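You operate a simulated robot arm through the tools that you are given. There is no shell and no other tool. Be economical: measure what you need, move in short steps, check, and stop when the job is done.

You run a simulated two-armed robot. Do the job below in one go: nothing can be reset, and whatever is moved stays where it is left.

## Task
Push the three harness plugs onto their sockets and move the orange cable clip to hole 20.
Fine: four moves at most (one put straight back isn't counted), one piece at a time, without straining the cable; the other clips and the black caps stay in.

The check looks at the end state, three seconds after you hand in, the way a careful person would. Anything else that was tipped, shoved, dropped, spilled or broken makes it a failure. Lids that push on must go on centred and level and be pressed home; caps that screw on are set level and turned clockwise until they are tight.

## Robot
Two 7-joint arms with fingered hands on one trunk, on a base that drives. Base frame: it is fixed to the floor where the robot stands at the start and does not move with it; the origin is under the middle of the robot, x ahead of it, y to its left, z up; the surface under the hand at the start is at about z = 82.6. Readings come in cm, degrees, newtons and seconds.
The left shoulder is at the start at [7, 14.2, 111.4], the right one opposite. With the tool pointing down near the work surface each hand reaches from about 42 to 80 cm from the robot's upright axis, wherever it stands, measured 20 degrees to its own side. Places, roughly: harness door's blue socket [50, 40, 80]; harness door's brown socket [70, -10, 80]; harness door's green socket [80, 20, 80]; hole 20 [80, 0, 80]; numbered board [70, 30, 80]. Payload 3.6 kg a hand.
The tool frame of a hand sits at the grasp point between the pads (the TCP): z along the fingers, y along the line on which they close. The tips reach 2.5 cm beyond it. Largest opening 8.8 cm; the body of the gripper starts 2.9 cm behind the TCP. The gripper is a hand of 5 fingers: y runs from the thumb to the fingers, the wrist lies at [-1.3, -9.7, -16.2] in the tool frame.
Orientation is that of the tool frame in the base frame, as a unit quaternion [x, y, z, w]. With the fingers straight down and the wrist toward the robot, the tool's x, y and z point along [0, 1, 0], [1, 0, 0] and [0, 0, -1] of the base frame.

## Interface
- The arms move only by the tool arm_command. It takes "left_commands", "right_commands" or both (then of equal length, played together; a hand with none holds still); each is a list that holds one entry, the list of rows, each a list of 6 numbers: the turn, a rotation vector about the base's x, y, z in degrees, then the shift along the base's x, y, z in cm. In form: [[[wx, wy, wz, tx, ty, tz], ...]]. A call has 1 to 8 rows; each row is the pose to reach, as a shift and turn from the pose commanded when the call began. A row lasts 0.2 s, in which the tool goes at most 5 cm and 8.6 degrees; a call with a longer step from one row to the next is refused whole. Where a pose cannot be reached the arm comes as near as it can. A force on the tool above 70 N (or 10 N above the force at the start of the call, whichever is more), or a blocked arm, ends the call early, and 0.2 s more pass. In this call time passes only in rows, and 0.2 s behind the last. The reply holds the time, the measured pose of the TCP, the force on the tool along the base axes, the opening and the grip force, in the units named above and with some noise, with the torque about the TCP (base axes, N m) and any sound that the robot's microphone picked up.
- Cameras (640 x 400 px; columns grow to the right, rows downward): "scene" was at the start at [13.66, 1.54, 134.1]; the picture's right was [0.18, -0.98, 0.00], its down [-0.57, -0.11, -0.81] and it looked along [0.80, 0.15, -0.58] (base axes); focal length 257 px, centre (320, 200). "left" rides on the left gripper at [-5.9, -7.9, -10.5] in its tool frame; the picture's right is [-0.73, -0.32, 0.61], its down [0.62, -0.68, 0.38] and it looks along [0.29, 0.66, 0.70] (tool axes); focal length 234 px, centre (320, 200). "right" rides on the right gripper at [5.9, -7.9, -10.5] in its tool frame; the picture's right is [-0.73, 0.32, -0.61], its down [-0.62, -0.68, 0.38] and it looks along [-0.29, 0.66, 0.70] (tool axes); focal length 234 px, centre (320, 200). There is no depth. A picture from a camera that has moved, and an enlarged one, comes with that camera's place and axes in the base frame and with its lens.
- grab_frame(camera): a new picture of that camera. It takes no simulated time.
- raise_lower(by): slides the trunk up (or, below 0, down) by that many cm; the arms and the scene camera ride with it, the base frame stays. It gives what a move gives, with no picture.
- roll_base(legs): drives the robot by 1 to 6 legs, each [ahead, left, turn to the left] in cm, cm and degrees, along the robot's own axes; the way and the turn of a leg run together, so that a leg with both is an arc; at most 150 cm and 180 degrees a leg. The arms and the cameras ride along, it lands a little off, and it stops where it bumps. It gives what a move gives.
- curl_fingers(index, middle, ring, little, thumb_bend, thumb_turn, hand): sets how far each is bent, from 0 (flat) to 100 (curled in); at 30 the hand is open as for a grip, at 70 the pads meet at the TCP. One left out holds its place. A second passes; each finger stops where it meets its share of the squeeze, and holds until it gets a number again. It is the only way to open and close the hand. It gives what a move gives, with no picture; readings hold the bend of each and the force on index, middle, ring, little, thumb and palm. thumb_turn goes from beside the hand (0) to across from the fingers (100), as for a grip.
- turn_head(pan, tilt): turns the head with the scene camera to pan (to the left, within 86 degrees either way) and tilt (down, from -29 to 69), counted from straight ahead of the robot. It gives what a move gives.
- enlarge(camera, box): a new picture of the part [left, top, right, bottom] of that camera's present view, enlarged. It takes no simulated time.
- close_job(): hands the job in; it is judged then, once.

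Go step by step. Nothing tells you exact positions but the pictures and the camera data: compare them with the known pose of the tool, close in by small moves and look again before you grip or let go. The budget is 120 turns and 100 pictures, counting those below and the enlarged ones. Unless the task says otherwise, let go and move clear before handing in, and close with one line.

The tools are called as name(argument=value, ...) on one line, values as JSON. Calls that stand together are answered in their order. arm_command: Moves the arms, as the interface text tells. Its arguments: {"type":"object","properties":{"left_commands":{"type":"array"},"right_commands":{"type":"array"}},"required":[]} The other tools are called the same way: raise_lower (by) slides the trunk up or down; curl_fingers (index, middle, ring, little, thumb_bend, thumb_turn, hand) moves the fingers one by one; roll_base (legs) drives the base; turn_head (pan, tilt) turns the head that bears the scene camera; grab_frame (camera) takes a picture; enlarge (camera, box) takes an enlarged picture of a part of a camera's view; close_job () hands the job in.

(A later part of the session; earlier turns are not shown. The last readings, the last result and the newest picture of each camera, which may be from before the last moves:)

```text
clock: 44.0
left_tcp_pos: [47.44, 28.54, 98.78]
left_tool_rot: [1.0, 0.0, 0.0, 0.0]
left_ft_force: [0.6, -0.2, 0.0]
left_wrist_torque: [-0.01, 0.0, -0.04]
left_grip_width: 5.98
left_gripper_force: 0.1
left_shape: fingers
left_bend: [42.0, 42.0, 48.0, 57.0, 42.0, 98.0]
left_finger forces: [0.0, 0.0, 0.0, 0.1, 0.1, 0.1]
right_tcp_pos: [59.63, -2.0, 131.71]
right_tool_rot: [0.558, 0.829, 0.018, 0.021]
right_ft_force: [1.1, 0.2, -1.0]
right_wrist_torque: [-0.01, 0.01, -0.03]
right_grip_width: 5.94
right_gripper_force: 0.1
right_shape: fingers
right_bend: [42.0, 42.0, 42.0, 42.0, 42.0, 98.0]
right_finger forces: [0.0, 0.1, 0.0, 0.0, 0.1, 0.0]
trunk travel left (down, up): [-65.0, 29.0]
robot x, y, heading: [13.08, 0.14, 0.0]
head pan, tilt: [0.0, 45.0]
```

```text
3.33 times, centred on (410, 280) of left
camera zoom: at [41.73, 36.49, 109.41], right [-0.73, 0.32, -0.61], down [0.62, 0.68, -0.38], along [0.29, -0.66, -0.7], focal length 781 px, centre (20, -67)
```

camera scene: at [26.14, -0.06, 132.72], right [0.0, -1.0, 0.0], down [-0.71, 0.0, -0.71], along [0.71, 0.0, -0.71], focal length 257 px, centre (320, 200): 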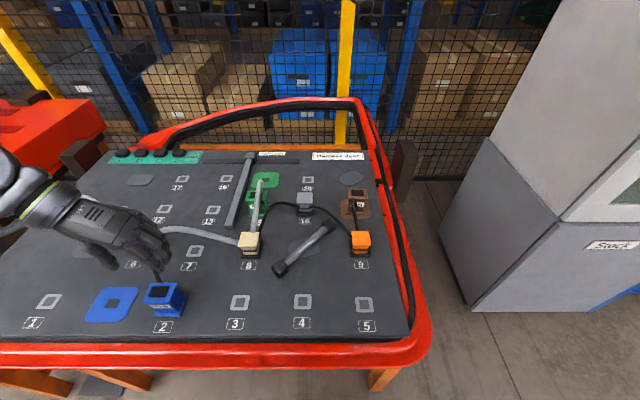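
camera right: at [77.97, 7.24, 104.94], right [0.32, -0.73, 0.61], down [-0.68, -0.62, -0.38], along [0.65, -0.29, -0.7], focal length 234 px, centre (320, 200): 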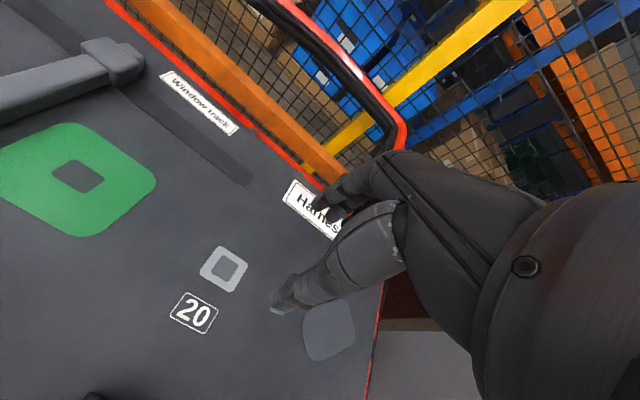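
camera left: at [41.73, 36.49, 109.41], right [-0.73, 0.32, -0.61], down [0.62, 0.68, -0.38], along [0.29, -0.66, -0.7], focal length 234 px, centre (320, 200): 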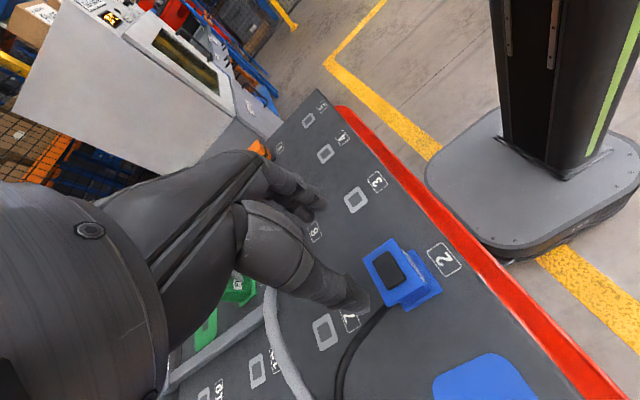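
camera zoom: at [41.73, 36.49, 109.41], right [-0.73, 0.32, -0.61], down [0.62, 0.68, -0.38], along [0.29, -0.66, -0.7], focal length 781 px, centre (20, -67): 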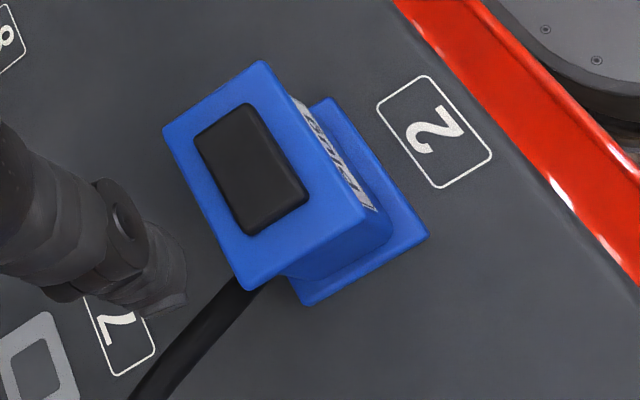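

The blue plug triangulates to (47.1, 28.85) with its top at about 88, aligned with the axes. The socket hole is at about (47.6, 40.5). I'll descend over the plug in two stages.

arm_command(left_commands=[[[0, 0, 0, -0.2, 0.2, -3], [0, 0, 0, -0.35, 0.3, -6.2]]])

enlarge(camera="scene", box=[80, 240, 200, 330])

```text
clock: 44.5
left_tcp_pos: [47.16, 28.76, 92.56]
left_tool_rot: [1.0, 0.0, 0.0, -0.001]
left_ft_force: [-0.8, -0.6, 0.5]
left_wrist_torque: [0.01, -0.01, 0.02]
left_grip_width: 5.96
left_gripper_force: 0.0
left_shape: fingers
left_bend: [42.0, 42.0, 48.0, 57.0, 42.0, 98.0]
left_finger forces: [0.1, 0.0, 0.0, 0.0, 0.0, 0.0]
right_tcp_pos: [59.62, -2.07, 131.51]
right_tool_rot: [0.558, 0.829, 0.019, 0.021]
right_ft_force: [0.5, -0.3, -0.3]
right_wrist_torque: [0.0, 0.03, -0.01]
right_grip_width: 5.91
right_gripper_force: 0.0
right_shape: fingers
right_bend: [42.0, 42.0, 42.0, 42.0, 42.0, 98.0]
right_finger forces: [0.1, 0.1, 0.0, 0.1, 0.0, 0.0]
trunk travel left (down, up): [-65.0, 29.0]
robot x, y, heading: [13.08, 0.23, 0.1]
head pan, tilt: [0.0, 45.0]
```

```text
4.44 times, centred on (140, 285) of scene
camera zoom: at [26.17, -0.03, 132.72], right [0.0, -1.0, 0.0], down [-0.71, 0.0, -0.71], along [0.71, 0.0, -0.71], focal length 1144 px, centre (1120, -178)
```

zoom: 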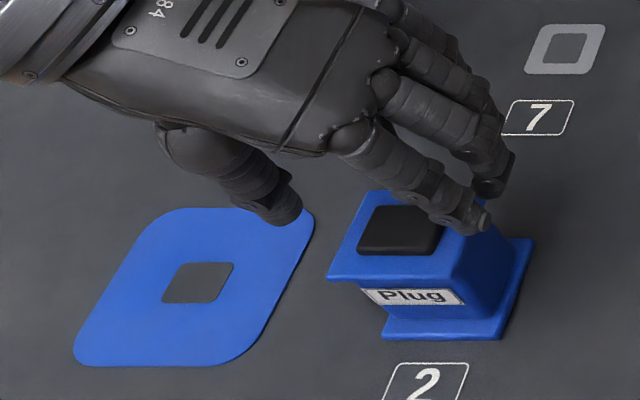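

The fingers straddle the plug with good margins, so I'll lower the rest of the way and close.

arm_command(left_commands=[[[0, 0, 0, 0, 0.1, -1.5], [0, 0, 0, 0, 0.1, -3], [0, 0, 0, 0, 0.1, -4], [0, 0, 0, 0, 0.1, -5]]])

curl_fingers(hand="left", index=70, middle=70, thumb_bend=70)

arm_command(left_commands=[[[0, 0, 0, 0, 0, 1], [0, 0, 0, 0, 0, 2.5], [0, 0, 0, 0, 0, 4.5], [0, 0, 0, 0, 0, 6]]])

enlarge(camera="scene", box=[60, 230, 220, 350])

```text
clock: 45.5
left_tcp_pos: [47.13, 28.91, 87.6]
left_tool_rot: [1.0, -0.001, 0.0, 0.0]
left_ft_force: [0.4, 0.1, 0.4]
left_wrist_torque: [-0.03, 0.01, -0.01]
left_grip_width: 5.98
left_gripper_force: 0.0
left_shape: fingers
left_bend: [42.0, 42.0, 48.0, 57.0, 42.0, 98.0]
left_finger forces: [0.0, 0.0, 0.1, 0.0, 0.0, 0.0]
right_tcp_pos: [59.66, -2.14, 131.6]
right_tool_rot: [0.559, 0.829, 0.018, 0.021]
right_ft_force: [-0.1, -0.7, 0.8]
right_wrist_torque: [-0.01, -0.01, 0.0]
right_grip_width: 5.92
right_gripper_force: 0.1
right_shape: fingers
right_bend: [42.0, 42.0, 42.0, 42.0, 42.0, 98.0]
right_finger forces: [0.1, 0.0, 0.1, 0.0, 0.1, 0.1]
trunk travel left (down, up): [-65.0, 29.0]
robot x, y, heading: [12.96, 0.02, -0.0]
head pan, tilt: [0.0, 45.0]
```

```text
clock: 46.5
left_tcp_pos: [47.03, 28.87, 87.51]
left_tool_rot: [1.0, 0.0, 0.0, 0.0]
left_ft_force: [1.7, -6.3, -1.7]
left_wrist_torque: [-0.33, -0.02, -0.05]
left_grip_width: 3.89
left_gripper_force: 22.5
left_shape: fingers
left_bend: [49.0, 55.0, 48.0, 57.0, 56.0, 97.0]
left_finger forces: [16.4, 8.9, 0.0, 0.0, 19.2, 0.0]
right_tcp_pos: [59.68, -2.22, 131.67]
right_tool_rot: [0.558, 0.829, 0.02, 0.021]
right_ft_force: [-0.2, 0.3, -0.3]
right_wrist_torque: [0.01, 0.02, -0.02]
right_grip_width: 5.93
right_gripper_force: 0.0
right_shape: fingers
right_bend: [42.0, 42.0, 42.0, 42.0, 42.0, 98.0]
right_finger forces: [0.0, 0.1, 0.0, 0.0, 0.0, 0.1]
trunk travel left (down, up): [-65.0, 29.0]
robot x, y, heading: [12.44, -0.12, 0.1]
head pan, tilt: [0.0, 45.0]
```

```text
clock: 47.5
left_tcp_pos: [46.98, 29.05, 93.65]
left_tool_rot: [1.0, 0.0, 0.0, -0.001]
left_ft_force: [-0.4, -0.2, -0.5]
left_wrist_torque: [0.0, -0.02, 0.0]
left_grip_width: 3.87
left_gripper_force: 20.9
left_shape: fingers
left_bend: [50.0, 56.0, 48.0, 57.0, 56.0, 96.0]
left_finger forces: [13.8, 7.0, 0.0, 0.1, 20.7, 0.0]
right_tcp_pos: [59.43, -2.13, 131.59]
right_tool_rot: [0.558, 0.829, 0.018, 0.022]
right_ft_force: [0.9, -0.2, -0.3]
right_wrist_torque: [-0.01, 0.02, 0.0]
right_grip_width: 5.93
right_gripper_force: 0.0
right_shape: fingers
right_bend: [42.0, 42.0, 42.0, 42.0, 42.0, 98.0]
right_finger forces: [0.0, 0.1, 0.0, 0.0, 0.0, 0.0]
trunk travel left (down, up): [-65.0, 29.0]
robot x, y, heading: [13.21, 0.27, 0.2]
head pan, tilt: [0.0, 45.0]
```

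```text
3.33 times, centred on (140, 290) of scene
camera zoom: at [26.09, -0.05, 132.72], right [0.0, -1.0, 0.0], down [-0.71, 0.0, -0.71], along [0.71, 0.0, -0.71], focal length 858 px, centre (920, -100)
```

zoom: 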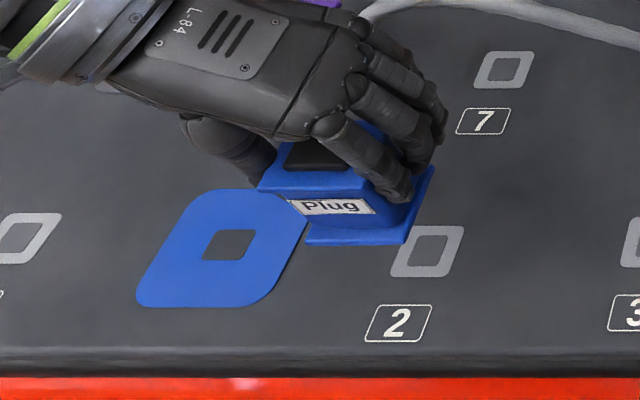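

The blue plug is out. Measured in the same frame, the socket lies +0.4 in x and +11.75 in y from hole 2. I'll carry it across and stop about 1.5 cm above the socket to check.

arm_command(left_commands=[[[0, 0, 0, 0.1, 3.5, 0], [0, 0, 0, 0.3, 7.5, 0], [0, 0, 0, 0.4, 11, 0], [0, 0, 0, 0.4, 11.75, -1], [0, 0, 0, 0.4, 11.75, -3], [0, 0, 0, 0.4, 11.75, -4.3]]])

enlarge(camera="scene", box=[40, 240, 180, 340])

enlarge(camera="left", box=[300, 180, 460, 330])

```text
clock: 49.0
left_tcp_pos: [47.55, 40.72, 89.31]
left_tool_rot: [1.0, 0.001, 0.0, 0.0]
left_ft_force: [0.6, 0.7, -1.1]
left_wrist_torque: [-0.02, 0.02, 0.02]
left_grip_width: 3.88
left_gripper_force: 20.7
left_shape: fingers
left_bend: [50.0, 57.0, 48.0, 57.0, 56.0, 96.0]
left_finger forces: [13.8, 6.9, 0.0, 0.0, 20.9, 0.0]
right_tcp_pos: [59.63, -2.18, 131.53]
right_tool_rot: [0.558, 0.829, 0.019, 0.021]
right_ft_force: [-0.6, 0.5, -0.1]
right_wrist_torque: [-0.01, 0.03, 0.02]
right_grip_width: 5.91
right_gripper_force: 0.1
right_shape: fingers
right_bend: [42.0, 42.0, 42.0, 42.0, 42.0, 98.0]
right_finger forces: [0.0, 0.1, 0.1, 0.0, 0.1, 0.0]
trunk travel left (down, up): [-65.0, 29.0]
robot x, y, heading: [12.9, 0.2, 0.1]
head pan, tilt: [0.0, 45.0]
```

```text
4.00 times, centred on (110, 290) of scene
camera zoom: at [26.15, -0.03, 132.72], right [0.0, -1.0, 0.0], down [-0.71, 0.0, -0.71], along [0.71, 0.0, -0.71], focal length 1030 px, centre (1160, -160)
```

zoom: 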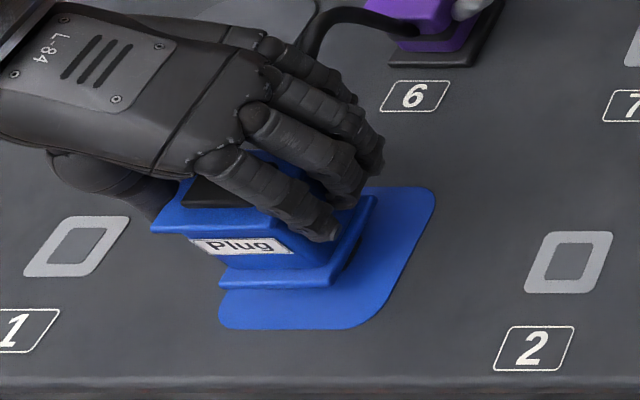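

```text
2.67 times, centred on (380, 255) of left
camera zoom: at [41.7, 48.7, 99.75], right [-0.73, 0.32, -0.61], down [0.62, 0.68, -0.38], along [0.29, -0.66, -0.7], focal length 624 px, centre (160, 53)
```

zoom: 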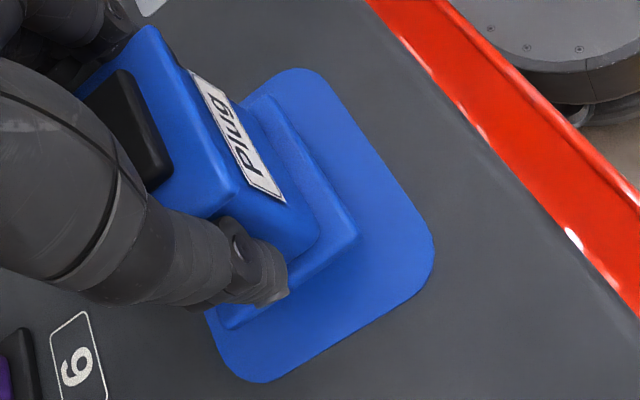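

Plug and socket agree within about 2 mm. I'll lower it and press home.

arm_command(left_commands=[[[0, 0, 0, 0, -0.05, -0.6], [0, 0, 0, 0, -0.05, -1.1], [0, 0, 0, 0, -0.05, -1.5], [0, 0, 0, 0, -0.05, -1.8], [0, 0, 0, 0, -0.05, -2.1]]])

arm_command(left_commands=[[[0, 0, 0, 0, 0, -0.3], [0, 0, 0, 0, 0, -0.6], [0, 0, 0, 0, 0, -0.9], [0, 0, 0, 0, 0, -1.2]]])

enlarge(camera="scene", box=[40, 240, 180, 340])

```text
clock: 50.1
left_tcp_pos: [47.45, 40.47, 87.33]
left_tool_rot: [1.0, 0.0, 0.001, -0.002]
left_ft_force: [3.2, 0.3, 21.6]
left_wrist_torque: [-0.38, 0.04, -0.01]
left_grip_width: 3.83
left_gripper_force: 22.2
left_shape: fingers
left_bend: [50.0, 56.0, 48.0, 57.0, 57.0, 96.0]
left_finger forces: [13.0, 9.1, 0.0, 0.1, 22.1, 0.1]
right_tcp_pos: [59.46, -2.38, 131.79]
right_tool_rot: [0.558, 0.829, 0.019, 0.021]
right_ft_force: [0.7, -0.2, -0.8]
right_wrist_torque: [0.0, 0.01, 0.0]
right_grip_width: 5.93
right_gripper_force: 0.1
right_shape: fingers
right_bend: [42.0, 42.0, 42.0, 42.0, 42.0, 98.0]
right_finger forces: [0.0, 0.0, 0.0, 0.1, 0.1, 0.0]
trunk travel left (down, up): [-65.0, 29.0]
robot x, y, heading: [13.12, -0.11, -0.3]
head pan, tilt: [0.0, 45.0]
```

```text
clock: 51.1
left_tcp_pos: [47.39, 40.38, 86.26]
left_tool_rot: [1.0, 0.0, 0.002, -0.002]
left_ft_force: [2.3, 2.5, 37.4]
left_wrist_torque: [-0.24, 0.13, -0.03]
left_grip_width: 3.79
left_gripper_force: 25.5
left_shape: fingers
left_bend: [51.0, 56.0, 48.0, 57.0, 60.0, 96.0]
left_finger forces: [17.1, 7.6, 0.0, 0.0, 26.7, 0.0]
right_tcp_pos: [59.11, -2.64, 131.66]
right_tool_rot: [0.559, 0.829, 0.021, 0.021]
right_ft_force: [0.0, 0.0, 0.3]
right_wrist_torque: [0.02, 0.01, -0.01]
right_grip_width: 5.91
right_gripper_force: 0.1
right_shape: fingers
right_bend: [42.0, 42.0, 42.0, 42.0, 42.0, 98.0]
right_finger forces: [0.0, 0.0, 0.1, 0.1, 0.1, 0.0]
trunk travel left (down, up): [-65.0, 29.0]
robot x, y, heading: [12.72, -0.67, -0.0]
head pan, tilt: [0.0, 45.0]
```

```text
4.00 times, centred on (110, 290) of scene
camera zoom: at [25.82, -0.45, 132.77], right [0.0, -1.0, 0.0], down [-0.71, 0.0, -0.71], along [0.71, 0.0, -0.71], focal length 1030 px, centre (1160, -160)
```

zoom: 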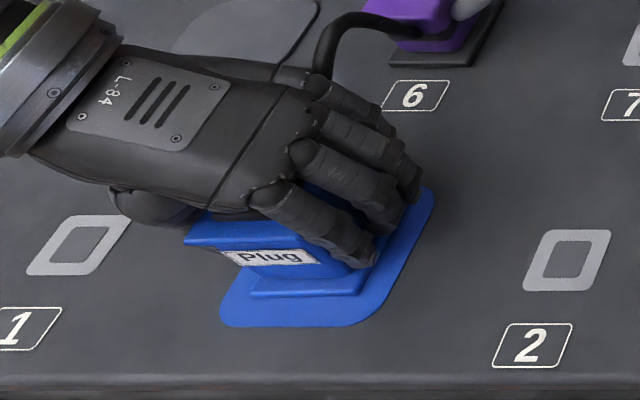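

It behaves the same as brown: the plug stays put and the fingers slide down at 37 N. I'll open the hand, lift off and check.

curl_fingers(hand="left", index=42, middle=42, thumb_bend=42)

arm_command(left_commands=[[[0, 0, 0, 0, 0, 2], [0, 0, 0, 0, 0, 5], [0, 0, 0, 0, 0, 9], [0, 0, 0, 0, 0, 13]]])

enlarge(camera="scene", box=[40, 240, 180, 340])

grab_frame(camera="left")

```text
clock: 52.1
left_tcp_pos: [47.46, 40.65, 85.85]
left_tool_rot: [1.0, 0.0, 0.0, 0.001]
left_ft_force: [-2.1, 0.3, 0.4]
left_wrist_torque: [0.01, -0.04, 0.03]
left_grip_width: 6.23
left_gripper_force: 2.3
left_shape: fingers
left_bend: [41.0, 42.0, 48.0, 57.0, 42.0, 97.0]
left_finger forces: [3.1, 0.0, 0.0, 0.0, 3.0, 0.0]
right_tcp_pos: [59.58, -2.19, 131.65]
right_tool_rot: [0.559, 0.829, 0.019, 0.021]
right_ft_force: [-0.7, -0.5, 0.2]
right_wrist_torque: [-0.02, 0.01, -0.03]
right_grip_width: 5.94
right_gripper_force: 0.1
right_shape: fingers
right_bend: [42.0, 42.0, 42.0, 42.0, 42.0, 98.0]
right_finger forces: [0.1, 0.0, 0.0, 0.0, 0.0, 0.0]
trunk travel left (down, up): [-65.0, 29.0]
robot x, y, heading: [13.14, 0.09, -0.1]
head pan, tilt: [0.0, 45.0]
```

```text
clock: 53.1
left_tcp_pos: [47.54, 40.48, 99.16]
left_tool_rot: [1.0, 0.001, 0.0, 0.0]
left_ft_force: [0.8, 0.0, 0.0]
left_wrist_torque: [0.03, 0.07, -0.02]
left_grip_width: 5.95
left_gripper_force: 0.1
left_shape: fingers
left_bend: [42.0, 42.0, 48.0, 57.0, 42.0, 97.0]
left_finger forces: [0.0, 0.0, 0.0, 0.1, 0.0, 0.0]
right_tcp_pos: [59.69, -2.27, 131.71]
right_tool_rot: [0.559, 0.828, 0.019, 0.021]
right_ft_force: [0.4, 0.2, -0.1]
right_wrist_torque: [0.0, 0.02, 0.0]
right_grip_width: 5.94
right_gripper_force: 0.0
right_shape: fingers
right_bend: [42.0, 42.0, 42.0, 42.0, 42.0, 98.0]
right_finger forces: [0.1, 0.1, 0.0, 0.1, 0.1, 0.0]
trunk travel left (down, up): [-65.0, 29.0]
robot x, y, heading: [12.86, 0.17, -0.0]
head pan, tilt: [0.0, 45.0]
```

```text
4.00 times, centred on (110, 290) of scene
camera zoom: at [26.09, -0.14, 132.72], right [0.0, -1.0, 0.0], down [-0.71, 0.0, -0.71], along [0.71, 0.0, -0.71], focal length 1030 px, centre (1160, -160)
```

zoom: 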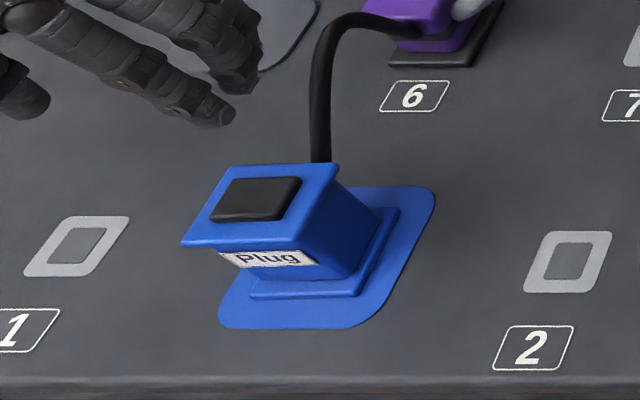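

```text
37 pictures are left
camera left: at [41.7, 48.44, 109.72], right [-0.73, 0.32, -0.61], down [0.62, 0.68, -0.38], along [0.29, -0.66, -0.7], focal length 234 px, centre (320, 200)
```

left: 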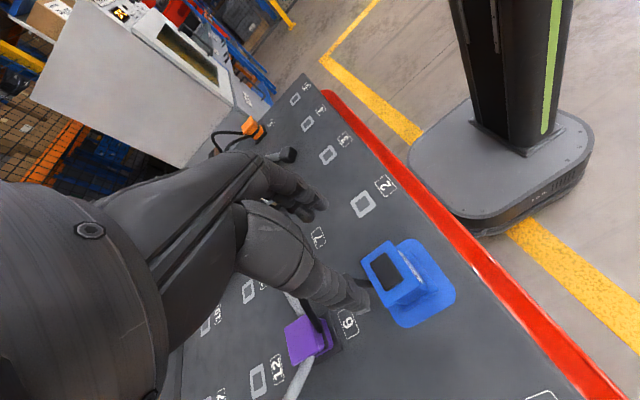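

Blue is seated, level and centred. Next I'll bring the left hand in and up, then shift the base left 18 cm (between the table legs at y≈-15 and 54) and forward 11 cm. That puts hole 20 and the green socket within comfortable reach.

arm_command(left_commands=[[[0, 0, 0, 1, -4, 2], [0, 0, 0, 2, -8, 4], [0, 0, 0, 3, -12, 6], [0, 0, 0, 4, -16, 8], [0, 0, 0, 4, -18, 11]]])

roll_base(legs=[[0, 18, 0], [11, 0, 0]])

grab_frame(camera="scene")

```text
clock: 54.4
left_tcp_pos: [51.45, 22.74, 110.02]
left_tool_rot: [1.0, 0.0, 0.0, 0.001]
left_ft_force: [-0.4, 0.4, 0.0]
left_wrist_torque: [0.01, -0.01, 0.0]
left_grip_width: 5.91
left_gripper_force: 0.0
left_shape: fingers
left_bend: [42.0, 42.0, 48.0, 57.0, 42.0, 97.0]
left_finger forces: [0.0, 0.1, 0.0, 0.1, 0.0, 0.1]
right_tcp_pos: [59.59, -2.21, 131.72]
right_tool_rot: [0.559, 0.829, 0.018, 0.021]
right_ft_force: [0.1, 1.1, -0.2]
right_wrist_torque: [0.03, 0.02, 0.0]
right_grip_width: 5.92
right_gripper_force: 0.1
right_shape: fingers
right_bend: [42.0, 42.0, 42.0, 42.0, 42.0, 98.0]
right_finger forces: [0.0, 0.0, 0.0, 0.0, 0.1, 0.1]
trunk travel left (down, up): [-65.0, 29.0]
robot x, y, heading: [12.94, -0.07, 0.1]
head pan, tilt: [0.0, 45.0]
```

```text
clock: 56.6
left_tcp_pos: [62.41, 40.85, 109.99]
left_tool_rot: [1.0, 0.001, 0.0, 0.0]
left_ft_force: [0.6, 1.1, 0.5]
left_wrist_torque: [0.01, 0.0, -0.03]
left_grip_width: 5.92
left_gripper_force: 0.1
left_shape: fingers
left_bend: [42.0, 42.0, 48.0, 57.0, 42.0, 97.0]
left_finger forces: [0.0, 0.0, 0.1, 0.0, 0.1, 0.1]
right_tcp_pos: [70.6, 15.99, 131.61]
right_tool_rot: [0.558, 0.83, 0.018, 0.02]
right_ft_force: [0.3, -0.5, 0.3]
right_wrist_torque: [0.01, -0.02, -0.01]
right_grip_width: 5.94
right_gripper_force: 0.0
right_shape: fingers
right_bend: [42.0, 42.0, 42.0, 42.0, 42.0, 98.0]
right_finger forces: [0.0, 0.1, 0.0, 0.0, 0.1, 0.1]
trunk travel left (down, up): [-65.0, 29.0]
robot x, y, heading: [23.88, 18.14, 0.0]
head pan, tilt: [0.0, 45.0]
```

```text
36 pictures are left
camera scene: at [37.07, 18.04, 132.73], right [0.0, -1.0, 0.0], down [-0.71, 0.0, -0.71], along [0.71, 0.0, -0.71], focal length 257 px, centre (320, 200)
```

scene: 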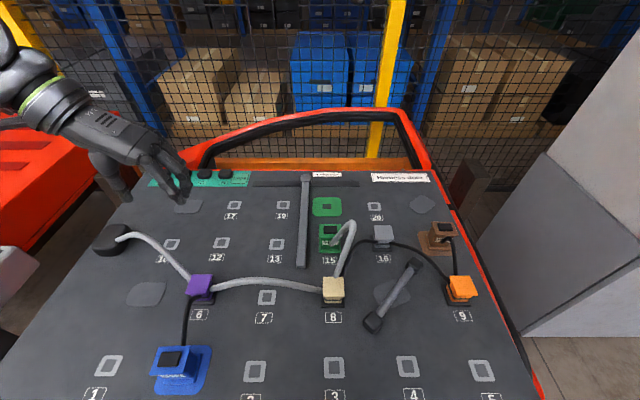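

The base moved cleanly and the view is good. I'll level the right tool, turn it to the thumb-at--y pose and bring it above the orange clip.

arm_command(right_commands=[[[0, 3.3, 0, 0, 0, 0]]])

arm_command(right_commands=[[[0, 0, 8.49, -1.3, -3.1, -3.3], [0, 0, 16.98, -2.6, -6.2, -6.7], [0, 0, 25.47, -3.9, -9.3, -10.1], [0, 0, 33.95, -5.2, -12.4, -13.5], [0, 0, 42.44, -6.5, -15.5, -16.8], [0, 0, 50.9, -7.8, -18.6, -20.2], [0, 0, 59.4, -9.1, -21.8, -23.6], [0, 0, 67.9, -10.4, -24.9, -27]]])

enlarge(camera="scene", box=[350, 190, 510, 330])

grab_frame(camera="right")

```text
clock: 57.0
left_tcp_pos: [62.24, 40.78, 109.99]
left_tool_rot: [1.0, 0.001, 0.001, 0.0]
left_ft_force: [0.6, -1.2, -0.3]
left_wrist_torque: [-0.03, 0.02, -0.01]
left_grip_width: 5.94
left_gripper_force: 0.0
left_shape: fingers
left_bend: [42.0, 42.0, 48.0, 57.0, 42.0, 97.0]
left_finger forces: [0.0, 0.0, 0.0, 0.0, 0.0, 0.0]
right_tcp_pos: [70.35, 16.02, 131.78]
right_tool_rot: [0.557, 0.83, 0.002, -0.003]
right_ft_force: [0.2, 0.8, 0.6]
right_wrist_torque: [-0.02, -0.01, 0.0]
right_grip_width: 5.94
right_gripper_force: 0.0
right_shape: fingers
right_bend: [42.0, 42.0, 42.0, 42.0, 42.0, 98.0]
right_finger forces: [0.0, 0.0, 0.0, 0.0, 0.1, 0.1]
trunk travel left (down, up): [-65.0, 29.0]
robot x, y, heading: [23.79, 17.94, 0.1]
head pan, tilt: [0.0, 45.0]
```

```text
clock: 58.9
left_tcp_pos: [62.45, 40.86, 109.92]
left_tool_rot: [1.0, 0.002, 0.0, 0.001]
left_ft_force: [0.0, 0.3, 0.1]
left_wrist_torque: [0.02, -0.01, 0.0]
left_grip_width: 5.91
left_gripper_force: 0.1
left_shape: fingers
left_bend: [42.0, 42.0, 48.0, 57.0, 42.0, 97.0]
left_finger forces: [0.0, 0.1, 0.0, 0.0, 0.0, 0.1]
right_tcp_pos: [60.27, -9.03, 104.65]
right_tool_rot: [-0.002, 1.0, 0.002, -0.004]
right_ft_force: [-1.0, -0.5, -1.6]
right_wrist_torque: [0.01, 0.02, 0.01]
right_grip_width: 5.94
right_gripper_force: 0.1
right_shape: fingers
right_bend: [42.0, 42.0, 42.0, 42.0, 42.0, 98.0]
right_finger forces: [0.0, 0.1, 0.0, 0.1, 0.0, 0.0]
trunk travel left (down, up): [-65.0, 29.0]
robot x, y, heading: [23.98, 18.01, 0.1]
head pan, tilt: [0.0, 45.0]
```

```text
2.86 times, centred on (430, 260) of scene
camera zoom: at [37.06, 17.92, 132.73], right [0.0, -1.0, 0.0], down [-0.71, 0.0, -0.71], along [0.71, 0.0, -0.71], focal length 736 px, centre (6, 29)
```

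zoom: 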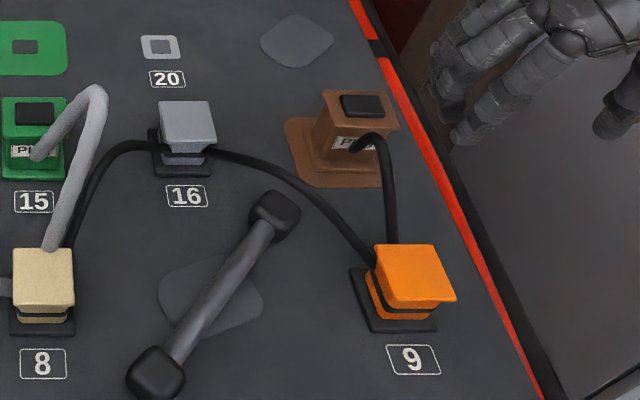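

```text
34 pictures are left
camera right: at [54.5, -17.03, 115.21], right [0.73, 0.32, 0.6], down [0.62, -0.68, -0.39], along [0.28, 0.66, -0.7], focal length 234 px, centre (320, 200)
```

right: 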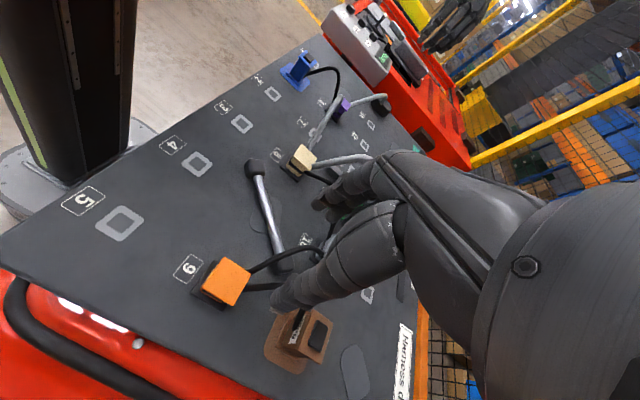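

The orange clip is at (60.05, -8.9), top z≈87, aligned with the axes. I'll curl the ring and little fingers out of the way and descend in two stages.

curl_fingers(hand="right", ring=100, little=100)

arm_command(right_commands=[[[0, 0, 0, -0.1, 0.1, -4], [0, 0, 0, -0.2, 0.1, -8], [0, 0, 0, -0.2, 0.1, -12], [0, 0, 0, -0.2, 0.1, -13.5]]])

enlarge(camera="scene", box=[400, 220, 520, 330])

enlarge(camera="right", box=[160, 160, 380, 360])

```text
clock: 59.9
left_tcp_pos: [62.41, 40.76, 110.03]
left_tool_rot: [1.0, 0.001, 0.0, 0.0]
left_ft_force: [-0.6, -0.8, -0.2]
left_wrist_torque: [-0.01, 0.04, -0.02]
left_grip_width: 5.89
left_gripper_force: 0.1
left_shape: fingers
left_bend: [42.0, 42.0, 48.0, 57.0, 42.0, 97.0]
left_finger forces: [0.1, 0.1, 0.0, 0.0, 0.0, 0.0]
right_tcp_pos: [60.28, -9.06, 104.66]
right_tool_rot: [-0.001, 1.0, 0.002, -0.004]
right_ft_force: [0.3, 0.2, 0.7]
right_wrist_torque: [0.0, 0.01, -0.01]
right_grip_width: 5.94
right_gripper_force: 0.0
right_shape: fingers
right_bend: [42.0, 42.0, 100.0, 100.0, 42.0, 98.0]
right_finger forces: [0.0, 0.0, 0.0, 0.0, 0.1, 0.1]
trunk travel left (down, up): [-65.0, 29.0]
robot x, y, heading: [24.13, 18.31, 0.4]
head pan, tilt: [0.0, 45.0]
```

```text
clock: 60.9
left_tcp_pos: [62.43, 40.75, 109.91]
left_tool_rot: [1.0, 0.001, 0.001, 0.0]
left_ft_force: [0.3, 0.3, -0.2]
left_wrist_torque: [0.0, 0.0, 0.0]
left_grip_width: 5.93
left_gripper_force: 0.0
left_shape: fingers
left_bend: [42.0, 42.0, 48.0, 57.0, 42.0, 97.0]
left_finger forces: [0.0, 0.1, 0.0, 0.0, 0.0, 0.1]
right_tcp_pos: [59.99, -8.95, 90.91]
right_tool_rot: [0.0, 1.0, 0.001, -0.004]
right_ft_force: [0.0, -0.3, -0.8]
right_wrist_torque: [0.01, 0.01, 0.0]
right_grip_width: 5.92
right_gripper_force: 0.2
right_shape: fingers
right_bend: [42.0, 42.0, 100.0, 100.0, 42.0, 98.0]
right_finger forces: [0.0, 0.0, 0.1, 0.0, 0.1, 0.1]
trunk travel left (down, up): [-65.0, 29.0]
robot x, y, heading: [23.85, 17.95, 0.1]
head pan, tilt: [0.0, 45.0]
```

```text
3.64 times, centred on (460, 275) of scene
camera zoom: at [37.13, 17.96, 132.72], right [0.0, -1.0, 0.0], down [-0.71, 0.0, -0.71], along [0.71, 0.0, -0.71], focal length 936 px, centre (-189, -73)
```

zoom: 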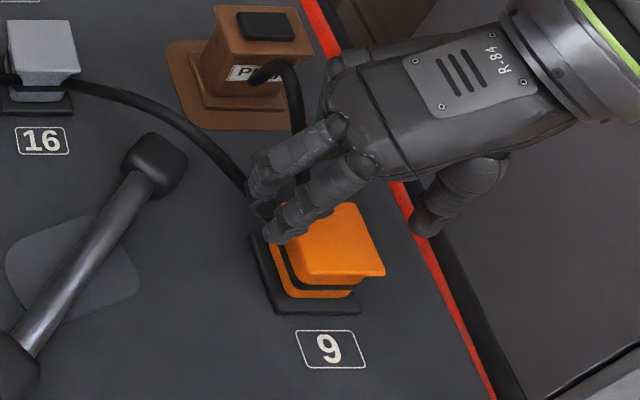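

```text
2.00 times, centred on (270, 260) of right
camera zoom: at [54.23, -16.92, 101.53], right [0.73, 0.32, 0.6], down [0.62, -0.68, -0.39], along [0.28, 0.66, -0.7], focal length 468 px, centre (420, 80)
```

zoom: 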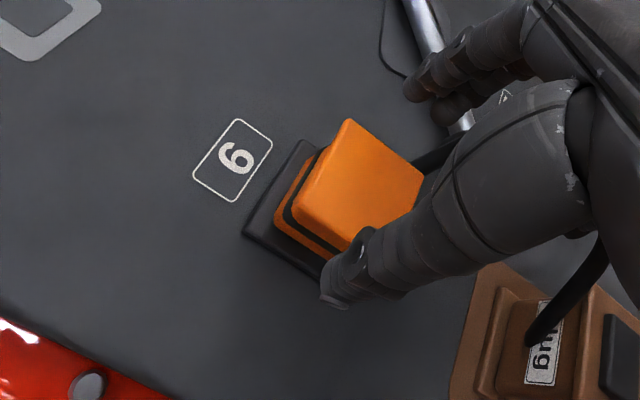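

The index and thumb straddle the clip evenly. I'll lower to z≈86.4 and grip.

arm_command(right_commands=[[[0, 0, 0, 0, 0, -1.5], [0, 0, 0, 0, 0, -3], [0, 0, 0, 0, 0, -4.4]]])

curl_fingers(hand="right", index=70, middle=70, thumb_bend=70)

enlarge(camera="scene", box=[400, 220, 520, 330])

```text
clock: 61.6
left_tcp_pos: [62.45, 40.8, 109.99]
left_tool_rot: [1.0, 0.001, 0.0, 0.0]
left_ft_force: [-0.7, -0.2, 0.8]
left_wrist_torque: [-0.03, -0.02, -0.02]
left_grip_width: 5.93
left_gripper_force: 0.0
left_shape: fingers
left_bend: [42.0, 42.0, 48.0, 57.0, 42.0, 97.0]
left_finger forces: [0.0, 0.0, 0.0, 0.0, 0.1, 0.0]
right_tcp_pos: [60.08, -8.84, 86.8]
right_tool_rot: [-0.001, 1.0, 0.0, -0.003]
right_ft_force: [0.6, -0.9, 0.4]
right_wrist_torque: [-0.03, -0.03, 0.01]
right_grip_width: 5.93
right_gripper_force: 0.1
right_shape: fingers
right_bend: [42.0, 42.0, 100.0, 100.0, 42.0, 98.0]
right_finger forces: [0.0, 0.0, 0.0, 0.0, 0.0, 0.0]
trunk travel left (down, up): [-65.0, 29.0]
robot x, y, heading: [24.02, 17.78, 0.1]
head pan, tilt: [0.0, 45.0]
```

```text
clock: 62.6
left_tcp_pos: [62.35, 40.74, 109.93]
left_tool_rot: [1.0, 0.001, 0.0, 0.0]
left_ft_force: [-0.3, 0.2, -0.2]
left_wrist_torque: [0.0, -0.02, 0.0]
left_grip_width: 5.93
left_gripper_force: 0.1
left_shape: fingers
left_bend: [42.0, 42.0, 48.0, 57.0, 42.0, 97.0]
left_finger forces: [0.0, 0.1, 0.1, 0.1, 0.1, 0.0]
right_tcp_pos: [60.07, -8.75, 86.54]
right_tool_rot: [0.0, 1.0, 0.0, -0.004]
right_ft_force: [0.8, 1.8, -3.1]
right_wrist_torque: [0.26, 0.0, 0.09]
right_grip_width: 2.79
right_gripper_force: 14.7
right_shape: fingers
right_bend: [58.0, 61.0, 100.0, 100.0, 57.0, 97.0]
right_finger forces: [7.7, 7.1, 0.0, 0.0, 13.7, 0.0]
trunk travel left (down, up): [-65.0, 29.0]
robot x, y, heading: [24.05, 18.64, 0.1]
head pan, tilt: [0.0, 45.0]
```

```text
3.64 times, centred on (460, 275) of scene
camera zoom: at [37.17, 17.98, 132.71], right [0.0, -1.0, 0.0], down [-0.71, 0.0, -0.71], along [0.71, 0.0, -0.71], focal length 936 px, centre (-189, -73)
```

zoom: 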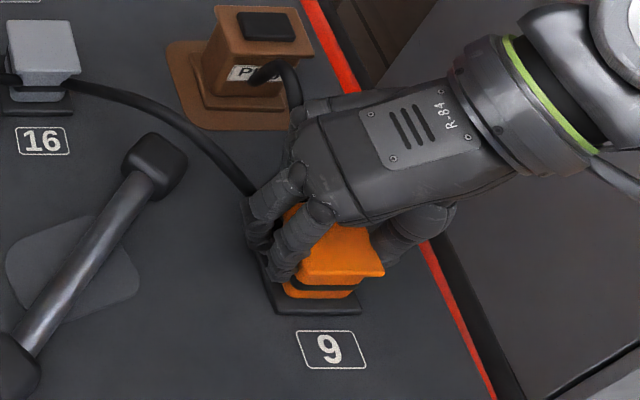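

The clip is gripped at a width of 2.8 cm with about 14 N. I'll lift it slowly and look.

arm_command(right_commands=[[[0, 0, 0, 0, 0, 0.7], [0, 0, 0, 0, 0, 1.5], [0, 0, 0, 0, 0, 3], [0, 0, 0, 0, 0, 5]]])

enlarge(camera="scene", box=[400, 200, 520, 310])

```text
clock: 63.6
left_tcp_pos: [62.42, 40.75, 109.94]
left_tool_rot: [1.0, 0.001, -0.001, 0.0]
left_ft_force: [-0.1, -0.7, -0.1]
left_wrist_torque: [-0.03, 0.01, -0.02]
left_grip_width: 5.93
left_gripper_force: 0.0
left_shape: fingers
left_bend: [42.0, 42.0, 48.0, 57.0, 42.0, 97.0]
left_finger forces: [0.0, 0.0, 0.1, 0.0, 0.0, 0.0]
right_tcp_pos: [60.04, -8.84, 91.81]
right_tool_rot: [-0.001, 1.0, -0.001, -0.004]
right_ft_force: [-0.6, 0.1, -0.8]
right_wrist_torque: [0.01, 0.02, 0.03]
right_grip_width: 2.76
right_gripper_force: 13.2
right_shape: fingers
right_bend: [59.0, 62.0, 100.0, 100.0, 58.0, 96.0]
right_finger forces: [7.9, 5.7, 0.1, 0.0, 13.6, 0.1]
trunk travel left (down, up): [-65.0, 29.0]
robot x, y, heading: [23.98, 18.12, -0.2]
head pan, tilt: [0.0, 45.0]
```

```text
3.64 times, centred on (460, 255) of scene
camera zoom: at [37.08, 17.99, 132.72], right [0.0, -1.0, 0.0], down [-0.71, 0.0, -0.71], along [0.71, 0.0, -0.71], focal length 936 px, centre (-189, 0)
```

zoom: 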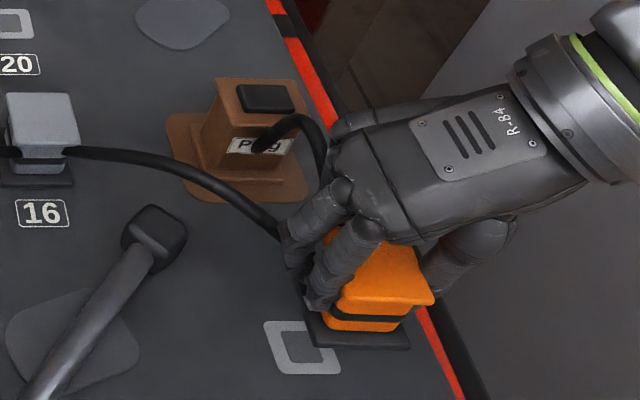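

The clip is out with its foot. I'll carry it over between the brown plug and the grey clip to above hole 20.

arm_command(right_commands=[[[0, 0, 0, 2, 1.2, 3.5], [0, 0, 0, 6, 3.2, 4.7], [0, 0, 0, 10, 5.2, 4.7], [0, 0, 0, 14, 7.2, 4.7], [0, 0, 0, 18, 9.2, 4.7], [0, 0, 0, 22, 11.2, 4.7], [0, 0, 0, 24.85, 12.55, 4.2], [0, 0, 0, 24.85, 12.55, 0]]])

enlarge(camera="scene", box=[320, 150, 480, 290])

grab_frame(camera="right")

```text
clock: 65.5
left_tcp_pos: [62.52, 40.56, 110.01]
left_tool_rot: [1.0, 0.001, -0.001, 0.0]
left_ft_force: [-0.1, -0.1, 0.1]
left_wrist_torque: [0.03, 0.01, 0.02]
left_grip_width: 5.91
left_gripper_force: 0.0
left_shape: fingers
left_bend: [42.0, 42.0, 48.0, 57.0, 42.0, 97.0]
left_finger forces: [0.1, 0.0, 0.0, 0.1, 0.1, 0.0]
right_tcp_pos: [84.68, 3.6, 91.62]
right_tool_rot: [-0.001, 1.0, 0.001, -0.005]
right_ft_force: [-0.4, -0.3, -0.5]
right_wrist_torque: [0.01, 0.02, -0.01]
right_grip_width: 2.76
right_gripper_force: 13.5
right_shape: fingers
right_bend: [59.0, 62.0, 100.0, 100.0, 58.0, 96.0]
right_finger forces: [8.1, 5.5, 0.0, 0.0, 13.4, 0.0]
trunk travel left (down, up): [-65.0, 29.0]
robot x, y, heading: [24.07, 17.85, 0.3]
head pan, tilt: [0.0, 45.0]
```

```text
2.86 times, centred on (400, 220) of scene
camera zoom: at [37.21, 17.85, 132.72], right [0.0, -1.0, 0.0], down [-0.71, 0.0, -0.71], along [0.71, 0.0, -0.71], focal length 736 px, centre (91, 143)
```

zoom: 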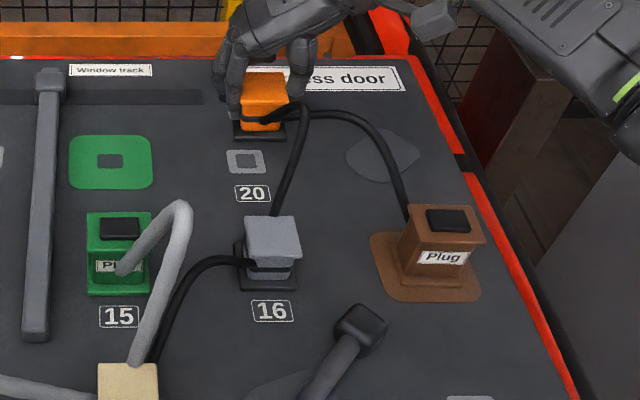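

```text
28 pictures are left
camera right: at [78.92, -4.32, 102.2], right [0.73, 0.32, 0.6], down [0.62, -0.68, -0.39], along [0.28, 0.66, -0.7], focal length 234 px, centre (320, 200)
```

right: 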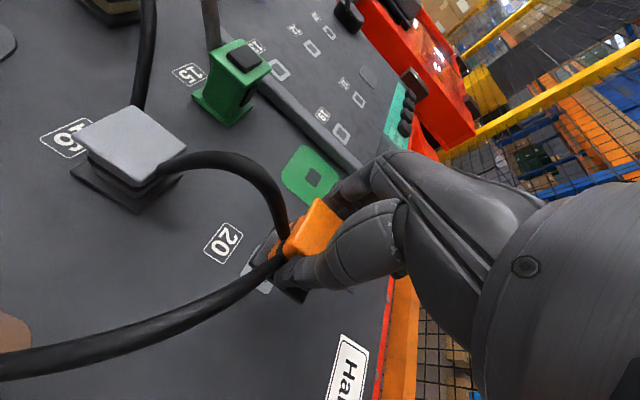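

The clip sits over hole 20 within about 2 mm. I'll nudge it +0.15 in x and +0.1 in y and lower to about 1 cm above the board to recheck.

arm_command(right_commands=[[[0, 0, 0, 0.15, 0.1, -1.5], [0, 0, 0, 0.15, 0.1, -3], [0, 0, 0, 0.15, 0.1, -4]]])

enlarge(camera="scene", box=[345, 175, 415, 230])

enlarge(camera="right", box=[200, 180, 360, 330])

```text
clock: 66.2
left_tcp_pos: [62.5, 40.76, 110.03]
left_tool_rot: [1.0, 0.001, 0.0, 0.0]
left_ft_force: [-0.3, 0.1, -0.2]
left_wrist_torque: [0.01, -0.04, 0.0]
left_grip_width: 5.9
left_gripper_force: 0.1
left_shape: fingers
left_bend: [42.0, 42.0, 48.0, 57.0, 42.0, 97.0]
left_finger forces: [0.1, 0.0, 0.0, 0.0, 0.0, 0.0]
right_tcp_pos: [84.92, 3.77, 87.68]
right_tool_rot: [0.0, 1.0, 0.0, -0.002]
right_ft_force: [-0.4, 0.5, -0.9]
right_wrist_torque: [-0.03, 0.0, 0.02]
right_grip_width: 2.79
right_gripper_force: 13.4
right_shape: fingers
right_bend: [59.0, 62.0, 100.0, 100.0, 58.0, 96.0]
right_finger forces: [8.0, 5.6, 0.0, 0.1, 13.4, 0.1]
trunk travel left (down, up): [-65.0, 29.0]
robot x, y, heading: [23.71, 18.09, 0.0]
head pan, tilt: [0.0, 45.0]
```

```text
7.27 times, centred on (380, 202) of scene
camera zoom: at [37.15, 18.0, 132.72], right [0.0, -1.0, 0.0], down [-0.71, 0.0, -0.71], along [0.71, 0.0, -0.71], focal length 1872 px, centre (-116, 182)
```

zoom: 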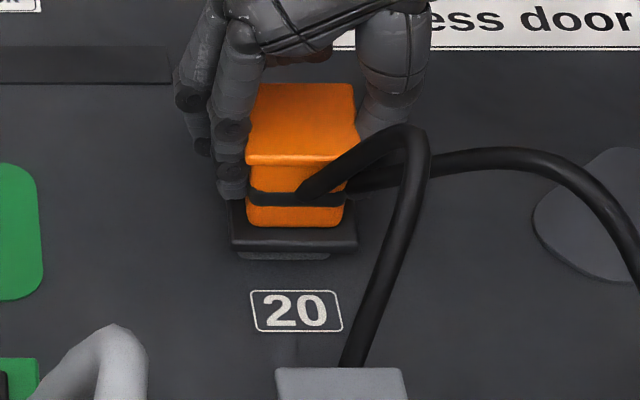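

```text
2.67 times, centred on (280, 255) of right
camera zoom: at [79.13, -4.22, 98.26], right [0.73, 0.32, 0.6], down [0.62, -0.68, -0.39], along [0.28, 0.66, -0.7], focal length 624 px, centre (427, 53)
```

zoom: 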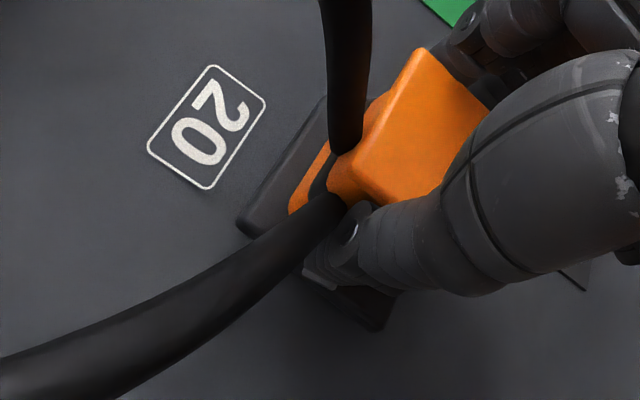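

The foot is centred within about 1.5 mm of the collar. I'll shift +0.15 in y, then lower and press.

arm_command(right_commands=[[[0, 0, 0, 0, 0.15, -0.4], [0, 0, 0, 0, 0.15, -0.8], [0, 0, 0, 0, 0.15, -1.1], [0, 0, 0, 0, 0.15, -1.4]]])

arm_command(right_commands=[[[0, 0, 0, 0, 0, -0.3], [0, 0, 0, 0, 0, -0.6], [0, 0, 0, 0, 0, -0.9]]])

enlarge(camera="scene", box=[345, 175, 415, 230])

```text
clock: 67.2
left_tcp_pos: [62.16, 40.94, 110.0]
left_tool_rot: [1.0, 0.001, 0.001, 0.0]
left_ft_force: [-0.2, 0.8, 0.5]
left_wrist_torque: [0.02, 0.0, 0.02]
left_grip_width: 5.91
left_gripper_force: 0.0
left_shape: fingers
left_bend: [42.0, 42.0, 48.0, 57.0, 42.0, 97.0]
left_finger forces: [0.0, 0.0, 0.1, 0.0, 0.0, 0.1]
right_tcp_pos: [84.77, 3.97, 86.51]
right_tool_rot: [0.0, 1.0, 0.0, -0.002]
right_ft_force: [1.5, -2.4, 12.7]
right_wrist_torque: [0.28, -0.06, 0.05]
right_grip_width: 2.78
right_gripper_force: 15.5
right_shape: fingers
right_bend: [60.0, 63.0, 100.0, 100.0, 58.0, 95.0]
right_finger forces: [7.1, 7.3, 0.0, 0.1, 16.9, 0.0]
trunk travel left (down, up): [-65.0, 29.0]
robot x, y, heading: [23.92, 17.72, -0.0]
head pan, tilt: [0.0, 45.0]
```

```text
clock: 68.0
left_tcp_pos: [61.82, 40.95, 110.32]
left_tool_rot: [1.0, 0.001, 0.003, -0.001]
left_ft_force: [0.2, 0.5, 0.5]
left_wrist_torque: [0.0, -0.02, 0.01]
left_grip_width: 5.91
left_gripper_force: 0.1
left_shape: fingers
left_bend: [42.0, 42.0, 48.0, 57.0, 42.0, 97.0]
left_finger forces: [0.0, 0.1, 0.0, 0.0, 0.1, 0.1]
right_tcp_pos: [84.79, 3.98, 86.18]
right_tool_rot: [0.0, 1.0, 0.003, 0.002]
right_ft_force: [11.3, -5.0, 50.3]
right_wrist_torque: [0.48, -0.55, -0.04]
right_grip_width: 2.76
right_gripper_force: 32.1
right_shape: fingers
right_bend: [61.0, 63.0, 100.0, 100.0, 59.0, 96.0]
right_finger forces: [5.9, 6.0, 33.4, 0.0, 18.9, 0.1]
trunk travel left (down, up): [-65.0, 29.0]
robot x, y, heading: [23.68, 18.0, 0.0]
head pan, tilt: [0.0, 45.0]
```

```text
7.27 times, centred on (380, 202) of scene
camera zoom: at [36.48, 18.05, 132.85], right [0.0, -1.0, 0.0], down [-0.7, 0.0, -0.71], along [0.71, 0.0, -0.7], focal length 1872 px, centre (-116, 182)
```

zoom: 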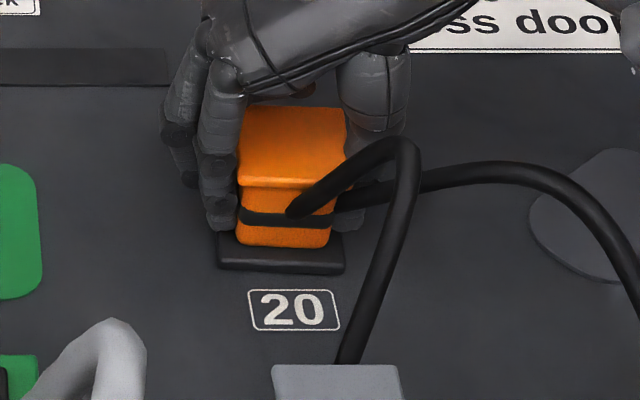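

The clip is down, pressed with about 50 N (partly by the curled ring finger on its top), and looks flush. I'll ease off, open and rise straight up.

arm_command(right_commands=[[[0, 0, 0, 0, 0, 0.5], [0, 0, 0, 0, 0, 0.8]]])

curl_fingers(hand="right", index=42, middle=42, thumb_bend=42)

arm_command(right_commands=[[[0, 0, 0, 0, 0, 2], [0, 0, 0, 0, 0, 5], [0, 0, 0, -1, -1, 9], [0, 0, 0, -2, -4, 12], [0, 0, 0, -4, -8, 14], [0, 0, 0, -6, -12, 16]]])

enlarge(camera="scene", box=[320, 165, 440, 265])

```text
clock: 68.7
left_tcp_pos: [62.21, 40.85, 110.07]
left_tool_rot: [1.0, 0.0, 0.0, -0.001]
left_ft_force: [-0.3, 0.5, 0.3]
left_wrist_torque: [-0.02, 0.0, 0.03]
left_grip_width: 5.91
left_gripper_force: 0.1
left_shape: fingers
left_bend: [42.0, 42.0, 48.0, 57.0, 42.0, 97.0]
left_finger forces: [0.0, 0.0, 0.0, 0.0, 0.0, 0.0]
right_tcp_pos: [84.78, 3.88, 86.2]
right_tool_rot: [-0.001, 1.0, 0.0, -0.004]
right_ft_force: [5.5, -1.9, 21.9]
right_wrist_torque: [0.36, -0.21, -0.04]
right_grip_width: 2.78
right_gripper_force: 20.0
right_shape: fingers
right_bend: [61.0, 63.0, 100.0, 100.0, 59.0, 96.0]
right_finger forces: [7.4, 7.0, 10.9, 0.0, 15.5, 0.0]
trunk travel left (down, up): [-65.0, 29.0]
robot x, y, heading: [24.0, 17.95, -0.0]
head pan, tilt: [0.0, 45.0]
```

```text
clock: 69.7
left_tcp_pos: [62.41, 40.7, 109.83]
left_tool_rot: [1.0, 0.001, 0.0, 0.0]
left_ft_force: [0.0, 0.6, 0.0]
left_wrist_torque: [-0.03, -0.02, 0.0]
left_grip_width: 5.94
left_gripper_force: 0.1
left_shape: fingers
left_bend: [42.0, 42.0, 48.0, 57.0, 42.0, 97.0]
left_finger forces: [0.1, 0.0, 0.0, 0.0, 0.0, 0.0]
right_tcp_pos: [84.84, 4.04, 86.08]
right_tool_rot: [-0.001, 1.0, 0.0, -0.004]
right_ft_force: [0.8, -0.5, 3.0]
right_wrist_torque: [0.03, -0.02, -0.02]
right_grip_width: 5.85
right_gripper_force: 1.7
right_shape: fingers
right_bend: [42.0, 42.0, 100.0, 100.0, 42.0, 97.0]
right_finger forces: [0.0, 0.0, 4.0, 0.0, 0.0, 0.0]
trunk travel left (down, up): [-65.0, 29.0]
robot x, y, heading: [24.08, 18.29, 0.1]
head pan, tilt: [0.0, 45.0]
```

```text
clock: 71.0
left_tcp_pos: [62.13, 40.65, 110.09]
left_tool_rot: [1.0, 0.002, 0.0, 0.0]
left_ft_force: [-0.2, -0.7, -0.4]
left_wrist_torque: [-0.01, -0.02, 0.01]
left_grip_width: 5.9
left_gripper_force: 0.0
left_shape: fingers
left_bend: [42.0, 42.0, 48.0, 57.0, 42.0, 97.0]
left_finger forces: [0.0, 0.0, 0.1, 0.1, 0.1, 0.0]
right_tcp_pos: [78.71, -7.82, 102.44]
right_tool_rot: [-0.001, 1.0, 0.0, -0.004]
right_ft_force: [-0.5, 0.0, 1.2]
right_wrist_torque: [-0.03, -0.03, 0.01]
right_grip_width: 5.88
right_gripper_force: 0.0
right_shape: fingers
right_bend: [42.0, 42.0, 100.0, 100.0, 42.0, 97.0]
right_finger forces: [0.0, 0.0, 0.0, 0.1, 0.0, 0.0]
trunk travel left (down, up): [-65.0, 29.0]
robot x, y, heading: [23.86, 18.06, 0.1]
head pan, tilt: [0.0, 45.0]
```

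```text
4.00 times, centred on (380, 215) of scene
camera zoom: at [36.95, 17.9, 132.73], right [0.0, -1.0, 0.0], down [-0.71, 0.0, -0.71], along [0.71, 0.0, -0.71], focal length 1030 px, centre (80, 140)
```

zoom: 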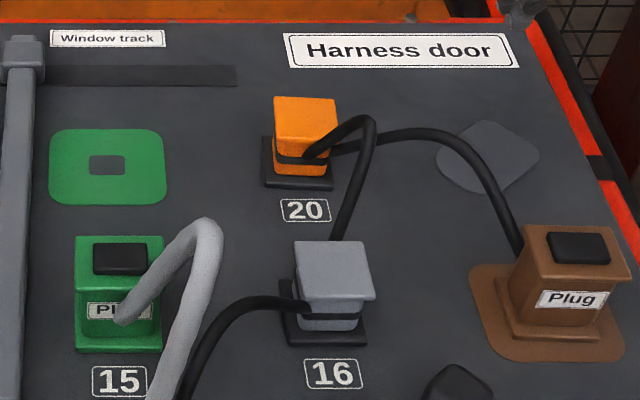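

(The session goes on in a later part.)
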